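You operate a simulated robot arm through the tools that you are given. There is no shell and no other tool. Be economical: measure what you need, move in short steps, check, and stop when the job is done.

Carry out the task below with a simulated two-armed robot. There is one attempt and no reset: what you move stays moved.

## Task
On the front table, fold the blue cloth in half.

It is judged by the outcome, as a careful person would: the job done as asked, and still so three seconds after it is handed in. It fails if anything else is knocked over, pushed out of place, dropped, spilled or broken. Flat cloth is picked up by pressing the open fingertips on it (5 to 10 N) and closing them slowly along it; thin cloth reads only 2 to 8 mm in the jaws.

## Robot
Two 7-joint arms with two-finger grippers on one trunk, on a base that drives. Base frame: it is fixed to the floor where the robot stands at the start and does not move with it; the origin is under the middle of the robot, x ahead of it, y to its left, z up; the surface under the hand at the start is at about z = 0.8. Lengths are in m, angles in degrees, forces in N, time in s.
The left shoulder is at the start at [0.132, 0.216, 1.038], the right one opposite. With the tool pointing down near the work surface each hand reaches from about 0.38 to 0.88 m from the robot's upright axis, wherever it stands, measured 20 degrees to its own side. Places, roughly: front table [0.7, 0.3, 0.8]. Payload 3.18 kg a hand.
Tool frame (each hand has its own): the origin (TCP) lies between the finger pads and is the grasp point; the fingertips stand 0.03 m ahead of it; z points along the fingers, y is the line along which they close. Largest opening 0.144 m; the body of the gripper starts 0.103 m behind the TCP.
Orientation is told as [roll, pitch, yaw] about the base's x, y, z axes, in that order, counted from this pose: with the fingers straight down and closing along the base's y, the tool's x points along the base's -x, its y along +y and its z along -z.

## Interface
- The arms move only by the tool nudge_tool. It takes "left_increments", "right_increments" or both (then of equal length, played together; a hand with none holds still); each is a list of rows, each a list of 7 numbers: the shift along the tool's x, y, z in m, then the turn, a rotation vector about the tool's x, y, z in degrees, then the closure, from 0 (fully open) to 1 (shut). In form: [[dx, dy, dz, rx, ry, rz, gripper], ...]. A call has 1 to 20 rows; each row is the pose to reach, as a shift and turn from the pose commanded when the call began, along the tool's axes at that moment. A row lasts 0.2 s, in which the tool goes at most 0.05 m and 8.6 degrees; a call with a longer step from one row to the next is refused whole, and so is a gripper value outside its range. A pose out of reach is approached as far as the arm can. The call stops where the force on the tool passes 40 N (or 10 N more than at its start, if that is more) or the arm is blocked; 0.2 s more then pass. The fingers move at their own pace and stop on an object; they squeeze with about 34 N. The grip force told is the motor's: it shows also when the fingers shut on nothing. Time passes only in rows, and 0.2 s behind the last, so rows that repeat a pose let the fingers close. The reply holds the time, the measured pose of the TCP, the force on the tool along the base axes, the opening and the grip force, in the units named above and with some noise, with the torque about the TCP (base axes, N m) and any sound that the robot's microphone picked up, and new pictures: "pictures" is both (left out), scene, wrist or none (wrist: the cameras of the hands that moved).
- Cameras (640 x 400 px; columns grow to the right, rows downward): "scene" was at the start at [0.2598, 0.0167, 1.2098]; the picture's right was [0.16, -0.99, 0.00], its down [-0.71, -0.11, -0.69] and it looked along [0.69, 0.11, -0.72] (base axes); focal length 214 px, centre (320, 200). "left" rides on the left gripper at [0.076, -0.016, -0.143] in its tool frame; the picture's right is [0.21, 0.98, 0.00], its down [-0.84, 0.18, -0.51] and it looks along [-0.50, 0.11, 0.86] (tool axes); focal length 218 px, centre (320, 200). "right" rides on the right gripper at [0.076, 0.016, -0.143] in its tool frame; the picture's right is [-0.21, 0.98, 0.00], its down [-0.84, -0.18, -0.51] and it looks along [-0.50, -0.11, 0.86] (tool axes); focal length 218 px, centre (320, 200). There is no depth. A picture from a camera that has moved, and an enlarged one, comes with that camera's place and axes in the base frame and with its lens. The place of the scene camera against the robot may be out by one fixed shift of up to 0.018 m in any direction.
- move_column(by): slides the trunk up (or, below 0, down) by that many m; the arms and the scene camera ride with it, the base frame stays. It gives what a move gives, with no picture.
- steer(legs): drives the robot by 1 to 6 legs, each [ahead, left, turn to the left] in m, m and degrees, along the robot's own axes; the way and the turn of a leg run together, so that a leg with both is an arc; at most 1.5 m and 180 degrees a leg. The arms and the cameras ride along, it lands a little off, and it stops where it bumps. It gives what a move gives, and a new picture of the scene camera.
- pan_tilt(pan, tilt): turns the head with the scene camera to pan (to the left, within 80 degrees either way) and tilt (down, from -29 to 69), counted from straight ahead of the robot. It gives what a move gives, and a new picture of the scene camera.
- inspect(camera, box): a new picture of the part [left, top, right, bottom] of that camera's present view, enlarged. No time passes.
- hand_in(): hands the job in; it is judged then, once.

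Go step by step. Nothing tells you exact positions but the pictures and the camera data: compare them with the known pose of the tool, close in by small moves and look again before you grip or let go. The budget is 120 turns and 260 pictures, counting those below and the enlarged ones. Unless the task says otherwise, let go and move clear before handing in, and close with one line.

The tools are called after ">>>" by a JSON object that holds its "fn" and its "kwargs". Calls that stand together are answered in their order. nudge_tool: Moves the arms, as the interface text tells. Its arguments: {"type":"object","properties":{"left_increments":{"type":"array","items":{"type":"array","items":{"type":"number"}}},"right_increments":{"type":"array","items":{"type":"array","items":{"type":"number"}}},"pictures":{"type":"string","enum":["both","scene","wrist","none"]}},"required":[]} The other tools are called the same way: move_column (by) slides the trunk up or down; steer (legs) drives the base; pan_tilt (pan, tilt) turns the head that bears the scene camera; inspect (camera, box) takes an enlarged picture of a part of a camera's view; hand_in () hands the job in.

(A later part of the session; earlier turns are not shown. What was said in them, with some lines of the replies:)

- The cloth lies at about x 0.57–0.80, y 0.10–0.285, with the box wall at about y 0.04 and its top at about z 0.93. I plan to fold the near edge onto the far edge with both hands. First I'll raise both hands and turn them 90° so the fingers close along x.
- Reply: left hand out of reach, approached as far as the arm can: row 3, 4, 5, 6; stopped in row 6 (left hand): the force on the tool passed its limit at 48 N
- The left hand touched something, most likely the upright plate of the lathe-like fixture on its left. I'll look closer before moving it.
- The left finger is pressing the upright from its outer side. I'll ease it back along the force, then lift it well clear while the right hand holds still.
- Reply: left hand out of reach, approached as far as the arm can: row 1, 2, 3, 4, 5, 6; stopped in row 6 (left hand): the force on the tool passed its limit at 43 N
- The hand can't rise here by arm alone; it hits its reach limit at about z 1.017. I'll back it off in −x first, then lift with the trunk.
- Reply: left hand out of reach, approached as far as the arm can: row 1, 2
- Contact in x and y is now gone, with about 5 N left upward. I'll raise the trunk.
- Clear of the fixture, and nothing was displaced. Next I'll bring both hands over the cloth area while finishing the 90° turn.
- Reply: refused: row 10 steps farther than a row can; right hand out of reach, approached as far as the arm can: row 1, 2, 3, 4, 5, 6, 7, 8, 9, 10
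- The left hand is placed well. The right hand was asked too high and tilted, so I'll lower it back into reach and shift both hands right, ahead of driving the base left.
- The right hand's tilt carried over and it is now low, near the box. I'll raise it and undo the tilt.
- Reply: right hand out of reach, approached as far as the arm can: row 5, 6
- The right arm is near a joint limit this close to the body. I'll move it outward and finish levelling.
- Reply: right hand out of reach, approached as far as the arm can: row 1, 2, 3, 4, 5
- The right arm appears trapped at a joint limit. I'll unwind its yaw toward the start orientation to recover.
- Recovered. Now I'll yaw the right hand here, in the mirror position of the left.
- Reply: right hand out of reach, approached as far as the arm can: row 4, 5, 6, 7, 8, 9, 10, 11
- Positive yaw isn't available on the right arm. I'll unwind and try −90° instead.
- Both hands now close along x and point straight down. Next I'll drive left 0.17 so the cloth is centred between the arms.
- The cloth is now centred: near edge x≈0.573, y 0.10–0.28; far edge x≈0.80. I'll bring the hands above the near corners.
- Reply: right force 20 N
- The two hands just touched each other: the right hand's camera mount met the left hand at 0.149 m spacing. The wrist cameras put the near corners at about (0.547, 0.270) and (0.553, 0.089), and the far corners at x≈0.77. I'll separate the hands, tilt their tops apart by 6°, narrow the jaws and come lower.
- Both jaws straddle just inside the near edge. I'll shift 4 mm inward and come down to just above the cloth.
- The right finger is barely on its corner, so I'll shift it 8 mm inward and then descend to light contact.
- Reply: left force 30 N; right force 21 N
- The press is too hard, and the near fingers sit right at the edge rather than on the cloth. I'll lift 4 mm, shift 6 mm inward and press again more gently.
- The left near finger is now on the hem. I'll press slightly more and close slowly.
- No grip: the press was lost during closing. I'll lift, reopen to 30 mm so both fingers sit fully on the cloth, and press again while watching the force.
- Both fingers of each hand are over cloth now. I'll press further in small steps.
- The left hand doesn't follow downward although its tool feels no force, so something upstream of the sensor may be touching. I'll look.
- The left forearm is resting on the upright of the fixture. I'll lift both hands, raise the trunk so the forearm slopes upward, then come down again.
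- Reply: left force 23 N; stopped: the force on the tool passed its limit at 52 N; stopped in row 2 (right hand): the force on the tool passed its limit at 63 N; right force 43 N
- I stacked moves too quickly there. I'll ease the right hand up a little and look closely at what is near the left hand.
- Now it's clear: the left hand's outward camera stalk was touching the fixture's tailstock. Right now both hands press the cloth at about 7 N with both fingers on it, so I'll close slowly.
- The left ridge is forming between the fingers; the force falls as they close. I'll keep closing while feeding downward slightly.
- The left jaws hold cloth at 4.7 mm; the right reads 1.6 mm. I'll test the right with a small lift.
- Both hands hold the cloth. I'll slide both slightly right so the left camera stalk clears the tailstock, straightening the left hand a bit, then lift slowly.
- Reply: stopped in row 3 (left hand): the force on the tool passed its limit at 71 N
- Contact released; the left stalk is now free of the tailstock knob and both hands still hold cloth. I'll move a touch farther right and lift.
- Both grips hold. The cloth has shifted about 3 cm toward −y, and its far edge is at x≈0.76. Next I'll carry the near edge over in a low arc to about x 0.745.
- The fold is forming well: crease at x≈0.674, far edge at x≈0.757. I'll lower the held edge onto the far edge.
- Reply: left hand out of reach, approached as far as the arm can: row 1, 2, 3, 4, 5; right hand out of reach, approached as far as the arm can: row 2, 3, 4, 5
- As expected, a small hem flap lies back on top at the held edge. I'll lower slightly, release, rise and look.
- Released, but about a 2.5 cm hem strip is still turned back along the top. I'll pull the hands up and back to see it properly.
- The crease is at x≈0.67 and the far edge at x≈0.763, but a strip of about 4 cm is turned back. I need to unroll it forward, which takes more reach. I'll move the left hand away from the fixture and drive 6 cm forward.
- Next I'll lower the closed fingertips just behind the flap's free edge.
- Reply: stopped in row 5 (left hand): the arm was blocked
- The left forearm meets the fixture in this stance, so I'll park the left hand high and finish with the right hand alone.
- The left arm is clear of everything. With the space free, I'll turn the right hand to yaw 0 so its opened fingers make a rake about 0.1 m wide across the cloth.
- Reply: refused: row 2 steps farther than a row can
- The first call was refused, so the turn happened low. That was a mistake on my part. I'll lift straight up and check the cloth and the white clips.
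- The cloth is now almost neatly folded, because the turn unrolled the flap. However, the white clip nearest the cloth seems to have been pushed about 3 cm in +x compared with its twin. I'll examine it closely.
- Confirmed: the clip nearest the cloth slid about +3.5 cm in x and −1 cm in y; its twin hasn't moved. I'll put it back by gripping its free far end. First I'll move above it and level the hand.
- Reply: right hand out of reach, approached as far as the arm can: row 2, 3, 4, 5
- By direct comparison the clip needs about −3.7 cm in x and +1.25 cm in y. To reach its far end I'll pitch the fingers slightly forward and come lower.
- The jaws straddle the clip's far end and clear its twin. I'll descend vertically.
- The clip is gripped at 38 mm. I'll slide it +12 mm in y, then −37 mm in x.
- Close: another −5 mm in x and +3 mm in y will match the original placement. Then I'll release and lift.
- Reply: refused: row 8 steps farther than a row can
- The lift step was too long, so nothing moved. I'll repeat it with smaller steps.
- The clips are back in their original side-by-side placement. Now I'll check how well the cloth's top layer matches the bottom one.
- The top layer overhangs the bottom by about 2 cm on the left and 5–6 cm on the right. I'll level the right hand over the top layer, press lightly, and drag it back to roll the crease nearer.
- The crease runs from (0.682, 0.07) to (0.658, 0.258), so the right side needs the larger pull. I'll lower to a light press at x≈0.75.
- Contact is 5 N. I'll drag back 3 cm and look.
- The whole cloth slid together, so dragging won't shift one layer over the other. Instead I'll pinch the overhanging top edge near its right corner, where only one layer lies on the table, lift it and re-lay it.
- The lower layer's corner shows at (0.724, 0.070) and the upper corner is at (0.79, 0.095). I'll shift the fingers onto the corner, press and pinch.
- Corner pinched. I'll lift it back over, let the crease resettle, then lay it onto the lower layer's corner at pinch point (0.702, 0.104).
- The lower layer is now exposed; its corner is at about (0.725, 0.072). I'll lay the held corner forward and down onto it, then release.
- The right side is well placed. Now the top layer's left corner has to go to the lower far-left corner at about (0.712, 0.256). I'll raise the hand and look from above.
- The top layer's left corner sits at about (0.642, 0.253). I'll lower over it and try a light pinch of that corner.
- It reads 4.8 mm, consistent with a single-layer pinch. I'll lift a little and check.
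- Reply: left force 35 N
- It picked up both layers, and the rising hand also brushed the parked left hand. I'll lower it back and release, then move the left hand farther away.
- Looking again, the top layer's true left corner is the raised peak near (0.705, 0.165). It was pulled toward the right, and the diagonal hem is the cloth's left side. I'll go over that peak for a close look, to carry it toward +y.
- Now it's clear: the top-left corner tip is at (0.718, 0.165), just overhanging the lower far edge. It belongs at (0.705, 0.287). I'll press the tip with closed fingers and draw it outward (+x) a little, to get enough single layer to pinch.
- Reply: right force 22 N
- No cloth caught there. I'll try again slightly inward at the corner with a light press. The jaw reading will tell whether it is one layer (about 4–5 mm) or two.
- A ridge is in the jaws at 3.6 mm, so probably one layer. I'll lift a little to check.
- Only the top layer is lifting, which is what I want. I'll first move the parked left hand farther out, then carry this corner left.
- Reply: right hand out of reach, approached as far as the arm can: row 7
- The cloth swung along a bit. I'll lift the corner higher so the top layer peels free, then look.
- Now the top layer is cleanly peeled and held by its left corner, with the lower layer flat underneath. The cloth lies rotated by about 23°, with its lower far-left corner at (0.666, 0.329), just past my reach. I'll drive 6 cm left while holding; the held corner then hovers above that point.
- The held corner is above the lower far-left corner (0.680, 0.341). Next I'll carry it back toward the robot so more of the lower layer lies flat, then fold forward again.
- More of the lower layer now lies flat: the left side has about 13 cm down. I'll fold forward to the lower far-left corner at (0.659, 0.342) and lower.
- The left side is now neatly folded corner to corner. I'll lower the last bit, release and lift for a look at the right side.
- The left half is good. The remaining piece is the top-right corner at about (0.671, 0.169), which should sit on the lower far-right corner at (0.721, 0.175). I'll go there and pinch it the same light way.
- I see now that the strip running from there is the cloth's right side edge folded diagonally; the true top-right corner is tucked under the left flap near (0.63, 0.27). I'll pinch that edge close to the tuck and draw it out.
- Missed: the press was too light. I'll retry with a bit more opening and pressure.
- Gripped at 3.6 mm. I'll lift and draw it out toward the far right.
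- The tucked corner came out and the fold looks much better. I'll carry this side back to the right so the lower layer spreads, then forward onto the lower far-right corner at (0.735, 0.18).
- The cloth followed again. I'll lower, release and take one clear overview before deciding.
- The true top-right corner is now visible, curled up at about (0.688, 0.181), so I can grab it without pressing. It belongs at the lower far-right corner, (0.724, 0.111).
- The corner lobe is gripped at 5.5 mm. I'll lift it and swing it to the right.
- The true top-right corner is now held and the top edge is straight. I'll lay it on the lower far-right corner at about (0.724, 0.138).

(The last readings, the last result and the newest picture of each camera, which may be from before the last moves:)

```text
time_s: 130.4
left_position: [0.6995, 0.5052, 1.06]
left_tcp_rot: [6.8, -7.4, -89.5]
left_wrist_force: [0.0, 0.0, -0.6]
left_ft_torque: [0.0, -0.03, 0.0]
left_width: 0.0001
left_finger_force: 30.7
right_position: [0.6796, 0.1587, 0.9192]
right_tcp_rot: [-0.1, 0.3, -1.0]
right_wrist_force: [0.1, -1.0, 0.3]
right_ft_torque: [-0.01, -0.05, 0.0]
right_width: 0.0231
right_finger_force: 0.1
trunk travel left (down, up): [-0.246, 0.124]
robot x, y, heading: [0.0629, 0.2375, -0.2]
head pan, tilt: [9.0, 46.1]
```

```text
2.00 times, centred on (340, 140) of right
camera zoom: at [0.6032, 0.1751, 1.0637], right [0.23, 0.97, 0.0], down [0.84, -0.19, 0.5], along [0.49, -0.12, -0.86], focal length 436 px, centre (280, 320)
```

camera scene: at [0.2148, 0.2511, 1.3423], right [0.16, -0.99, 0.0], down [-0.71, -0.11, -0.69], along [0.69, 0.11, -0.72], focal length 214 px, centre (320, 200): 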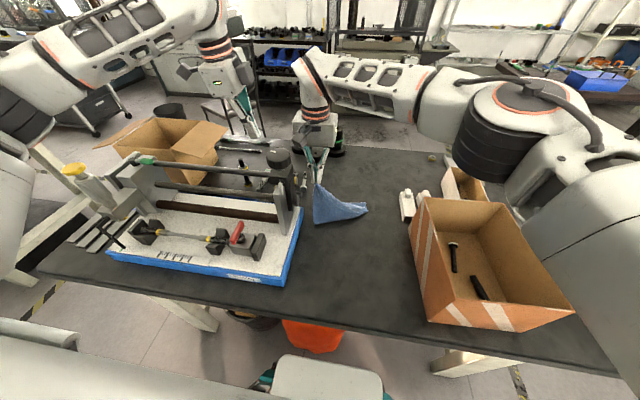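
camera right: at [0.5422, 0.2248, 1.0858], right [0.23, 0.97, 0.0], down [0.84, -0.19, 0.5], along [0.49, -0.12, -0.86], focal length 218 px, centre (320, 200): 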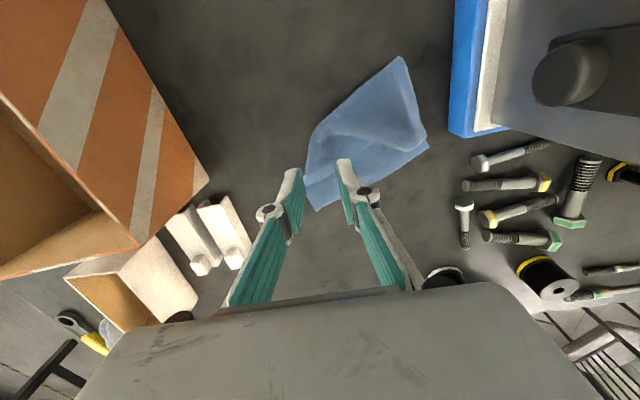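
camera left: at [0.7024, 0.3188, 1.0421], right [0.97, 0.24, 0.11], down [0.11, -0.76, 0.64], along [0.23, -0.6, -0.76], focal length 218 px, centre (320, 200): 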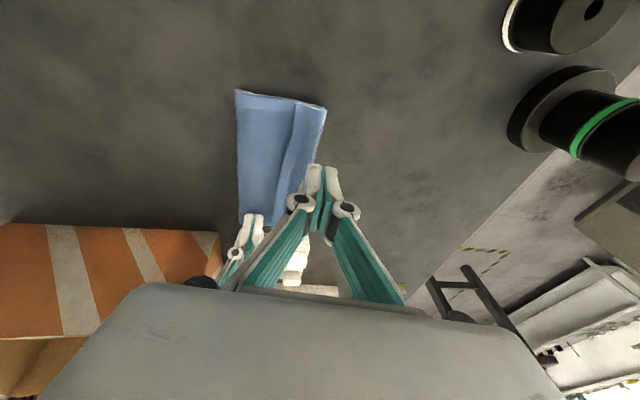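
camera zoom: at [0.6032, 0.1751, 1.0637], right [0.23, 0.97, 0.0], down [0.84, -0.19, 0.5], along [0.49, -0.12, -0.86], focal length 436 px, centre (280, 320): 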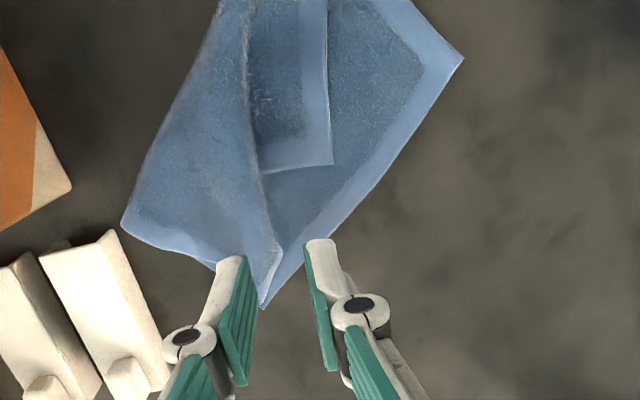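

The right corner now sits on its mate. Next is the top-left corner at (0.658, 0.190), which goes to the lower far-left corner at (0.621, 0.265). I'll press lightly there.

>>> {"fn": "nudge_tool", "kwargs": {"right_increments": [[0.015, 0.012, 0.02, 0, 0, 0, 0.84], [0.028, 0.025, 0.045, 0, 0, 0, 0.84], [0.028, 0.025, 0.07, 0, 0, 0, 0.84], [0.028, 0.025, 0.082, 0, 0, 0, 0.84], [0.028, 0.025, 0.085, 0, 0, 0, 0.84]], "pictures": "none"}}

>>> {"fn": "inspect", "kwargs": {"camera": "right", "box": [240, 90, 400, 220]}}

```text
time_s: 131.6
left_position: [0.6993, 0.5047, 1.0607]
left_tcp_rot: [6.6, -7.3, -89.4]
left_wrist_force: [1.4, 1.3, -0.9]
left_ft_torque: [-0.05, -0.03, -0.01]
left_width: 0.0
left_finger_force: 31.3
right_position: [0.6478, 0.1837, 0.8364]
right_tcp_rot: [-0.1, 0.3, -0.9]
right_wrist_force: [-0.1, -0.4, 1.6]
right_ft_torque: [0.01, 0.01, -0.03]
right_width: 0.0228
right_finger_force: 0.2
trunk travel left (down, up): [-0.246, 0.124]
robot x, y, heading: [0.0628, 0.232, -0.1]
head pan, tilt: [9.0, 46.1]
```

```text
3.08 times, centred on (320, 155) of right
camera zoom: at [0.5725, 0.2004, 0.98], right [0.23, 0.97, 0.0], down [0.84, -0.19, 0.5], along [0.49, -0.12, -0.86], focal length 672 px, centre (320, 338)
```

zoom: 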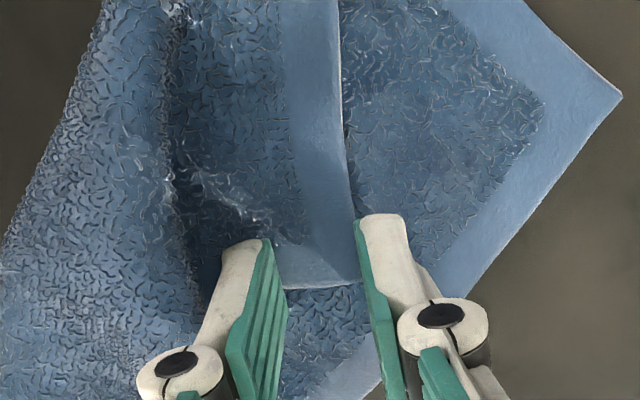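

>>> {"fn": "nudge_tool", "kwargs": {"right_increments": [[0.003, -0.006, -0.003, 0, 0, 0, 0.84], [0.003, -0.006, 0.001, 0, 0, 0, 0.84], [0.003, -0.006, 0.0025, 0, 0, 0, 0.84], [0.003, -0.006, 0.003, 0, 0, 0, 0.86], [0.003, -0.006, 0.0033, 0, 0, 0, 0.88], [0.003, -0.006, 0.0036, 0, 0, 0, 0.9], [0.003, -0.006, 0.004, 0, 0, 0, 0.92], [0.003, -0.006, 0.0043, 0, 0, 0, 0.94], [0.003, -0.006, 0.0045, 0, 0, 0, 0.97], [0.003, -0.006, 0.0045, 0, 0, 0, 1], [0.003, -0.006, 0.0045, 0, 0, 0, 1]], "pictures": "none"}}

```text
time_s: 134.0
left_position: [0.6998, 0.5043, 1.0617]
left_tcp_rot: [6.6, -7.4, -89.5]
left_wrist_force: [0.8, -0.1, -0.1]
left_ft_torque: [-0.03, 0.0, -0.03]
left_width: 0.0
left_finger_force: 30.7
right_position: [0.6463, 0.1787, 0.8319]
right_tcp_rot: [0.0, 0.3, -0.9]
right_wrist_force: [0.5, 0.4, 4.6]
right_ft_torque: [-0.01, 0.0, -0.04]
right_width: 0.004
right_finger_force: 34.9
trunk travel left (down, up): [-0.246, 0.124]
robot x, y, heading: [0.0606, 0.2336, 0.0]
head pan, tilt: [9.0, 46.1]
```

Gripped at 4 mm. I'll lift and carry it over to the left corner.

>>> {"fn": "nudge_tool", "kwargs": {"right_increments": [[0, 0, -0.02, 0, 0, 0, 1], [0, 0.003, -0.04, 0, 0, 0, 1], [0.002, 0.01, -0.055, 0, 0, 0, 1], [0.006, 0.022, -0.062, 0, 0, 0, 1], [0.012, 0.036, -0.062, 0, 0, 0, 1], [0.018, 0.05, -0.056, 0, 0, 0, 1], [0.023, 0.062, -0.046, 0, 0, 0, 1], [0.027, 0.072, -0.034, 0, 0, 0, 1]], "pictures": "none"}}

>>> {"fn": "inspect", "kwargs": {"camera": "right", "box": [160, 40, 440, 240]}}

>>> {"fn": "inspect", "kwargs": {"camera": "scene", "box": [300, 150, 420, 250]}}

```text
time_s: 135.8
left_position: [0.6986, 0.5065, 1.0596]
left_tcp_rot: [6.8, -7.4, -89.5]
left_wrist_force: [0.0, 0.6, -0.4]
left_ft_torque: [0.06, -0.02, 0.04]
left_width: 0.0
left_finger_force: 30.1
right_position: [0.6209, 0.2496, 0.865]
right_tcp_rot: [-0.2, 0.3, -1.0]
right_wrist_force: [-0.1, -0.3, -0.4]
right_ft_torque: [-0.05, -0.01, 0.0]
right_width: 0.005
right_finger_force: 41.6
trunk travel left (down, up): [-0.246, 0.124]
robot x, y, heading: [0.0623, 0.2309, -0.2]
head pan, tilt: [9.0, 46.1]
```

```text
2.00 times, centred on (300, 140) of right
camera zoom: at [0.5449, 0.2673, 1.0088], right [0.23, 0.97, 0.0], down [0.84, -0.19, 0.5], along [0.49, -0.12, -0.86], focal length 436 px, centre (360, 320)
```

zoom: 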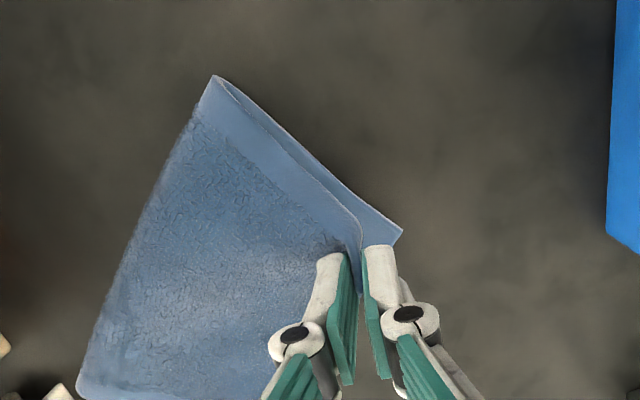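

```text
4.00 times, centred on (360, 200) of scene
camera zoom: at [0.2151, 0.2507, 1.3423], right [0.16, -0.99, 0.0], down [-0.71, -0.11, -0.69], along [0.69, 0.11, -0.72], focal length 858 px, centre (160, 200)
```

zoom: 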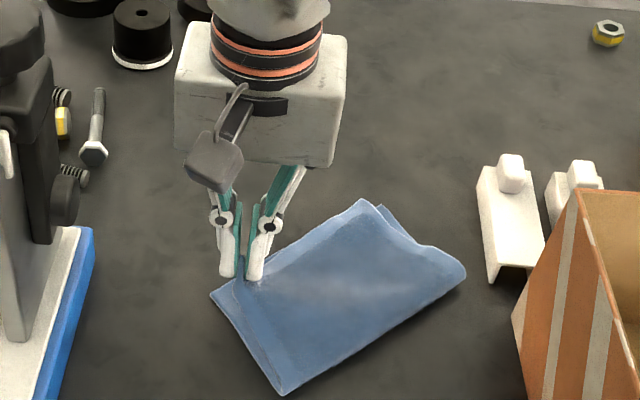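

Excellent: this now looks like a clean half fold. I'll nudge 6 mm left, lower and release.

>>> {"fn": "nudge_tool", "kwargs": {"right_increments": [[0.001, 0.004, 0.012, 0, 0, 0, 1], [0.001, 0.007, 0.022, 0, 0, 0, 1], [0.001, 0.007, 0.028, 0, 0, 0, 1], [0.001, 0.007, 0.028, 0, 0, 0, 0.94], [0.001, 0.007, 0.028, 0, 0, 0, 0.88], [0.001, 0.007, 0.015, 0, 0, 0, 0.86], [0.001, 0.007, -0.02, 0, 0, 0, 0.86], [0.02, 0, -0.06, 0, 0, 0, 0.86], [0.05, -0.02, -0.09, 0, 0, 0, 0.86], [0.08, -0.04, -0.11, 0, 0, 0, 0.8]], "pictures": "none"}}

>>> {"fn": "inspect", "kwargs": {"camera": "right", "box": [200, 80, 440, 260]}}

>>> {"fn": "inspect", "kwargs": {"camera": "scene", "box": [300, 150, 420, 250]}}

```text
time_s: 138.0
left_position: [0.6983, 0.5054, 1.0607]
left_tcp_rot: [6.8, -7.3, -89.5]
left_wrist_force: [0.1, -0.6, -0.6]
left_ft_torque: [0.01, 0.0, -0.03]
left_width: 0.0003
left_finger_force: 30.8
right_position: [0.5405, 0.2111, 0.9752]
right_tcp_rot: [-0.2, 0.3, -1.0]
right_wrist_force: [0.7, -0.9, 0.5]
right_ft_torque: [0.03, 0.0, 0.01]
right_width: 0.0287
right_finger_force: 0.0
trunk travel left (down, up): [-0.246, 0.124]
robot x, y, heading: [0.0662, 0.2368, -0.1]
head pan, tilt: [9.0, 46.1]
```

```text
2.22 times, centred on (320, 170) of right
camera zoom: at [0.4643, 0.2284, 1.1195], right [0.23, 0.97, 0.0], down [0.84, -0.19, 0.5], along [0.49, -0.12, -0.86], focal length 485 px, centre (320, 267)
```

zoom: 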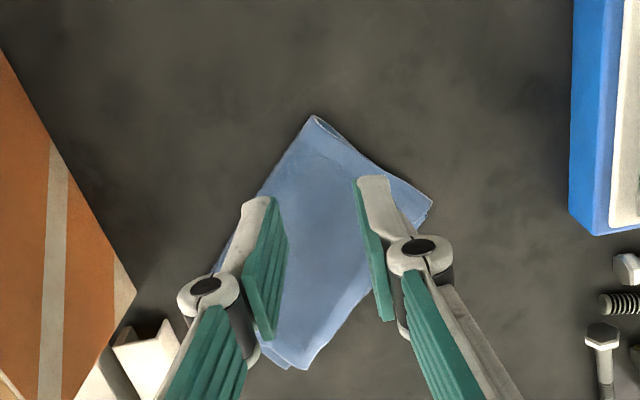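

```text
4.00 times, centred on (360, 200) of scene
camera zoom: at [0.2141, 0.2497, 1.3425], right [0.16, -0.99, 0.0], down [-0.71, -0.11, -0.69], along [0.69, 0.11, -0.72], focal length 858 px, centre (160, 200)
```

zoom: 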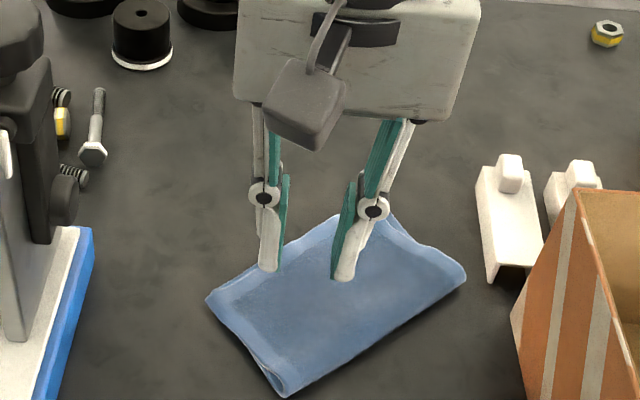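

The cloth is folded in half with edges aligned. I'll move the right hand well clear and verify.

>>> {"fn": "nudge_tool", "kwargs": {"right_increments": [[0.02, -0.02, -0.03, 0, 0, 0, 0.8], [0.04, -0.06, -0.05, 0, 0, 0, 0.8], [0.06, -0.1, -0.06, 0, 0, 0, 0.8], [0.07, -0.14, -0.06, 0, 0, 0, 0.8]], "pictures": "scene"}}

>>> {"fn": "inspect", "kwargs": {"camera": "scene", "box": [300, 150, 440, 250]}}

```text
time_s: 139.0
left_position: [0.6996, 0.5028, 1.0609]
left_tcp_rot: [6.7, -7.4, -89.6]
left_wrist_force: [0.6, -0.1, 0.3]
left_ft_torque: [0.02, -0.03, 0.03]
left_width: 0.0001
left_finger_force: 30.7
right_position: [0.4687, 0.0744, 1.0362]
right_tcp_rot: [-0.1, 0.4, -1.0]
right_wrist_force: [-0.4, -0.7, -0.4]
right_ft_torque: [0.03, -0.03, -0.03]
right_width: 0.0287
right_finger_force: 0.1
trunk travel left (down, up): [-0.246, 0.124]
robot x, y, heading: [0.0589, 0.2321, -0.1]
head pan, tilt: [9.0, 46.1]
camera scene: at [0.2147, 0.2491, 1.3424], right [0.16, -0.99, 0.0], down [-0.71, -0.11, -0.69], along [0.69, 0.11, -0.72], focal length 214 px, centre (320, 200)
```

scene: 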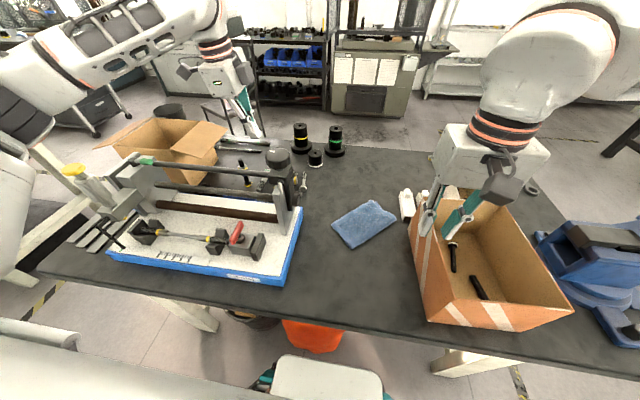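

```text
4.00 times, centred on (370, 200) of scene
camera zoom: at [0.2147, 0.2491, 1.3424], right [0.16, -0.99, 0.0], down [-0.71, -0.11, -0.69], along [0.69, 0.11, -0.72], focal length 858 px, centre (120, 200)
```

zoom: 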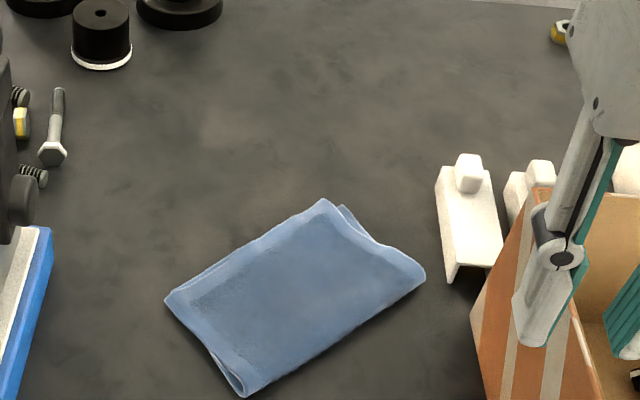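

The blue cloth lies flat and folded in half with its edges aligned, both hands are clear, and everything else is in place, so I'm handing in.

>>> {"fn": "hand_in", "kwargs": {}}

```text
The job is handed in.
```

The blue cloth is folded in half on the front table, edges aligned and both hands clear. It ended up turned at an angle and a few centimetres from where it started. Along the way I bumped the lathe-like fixture several times with the left arm, with no visible shift. I also pushed the white clip nearest the cloth about 3.5 cm out of place, then slid it back beside its twin to within a few millimetres by eye.
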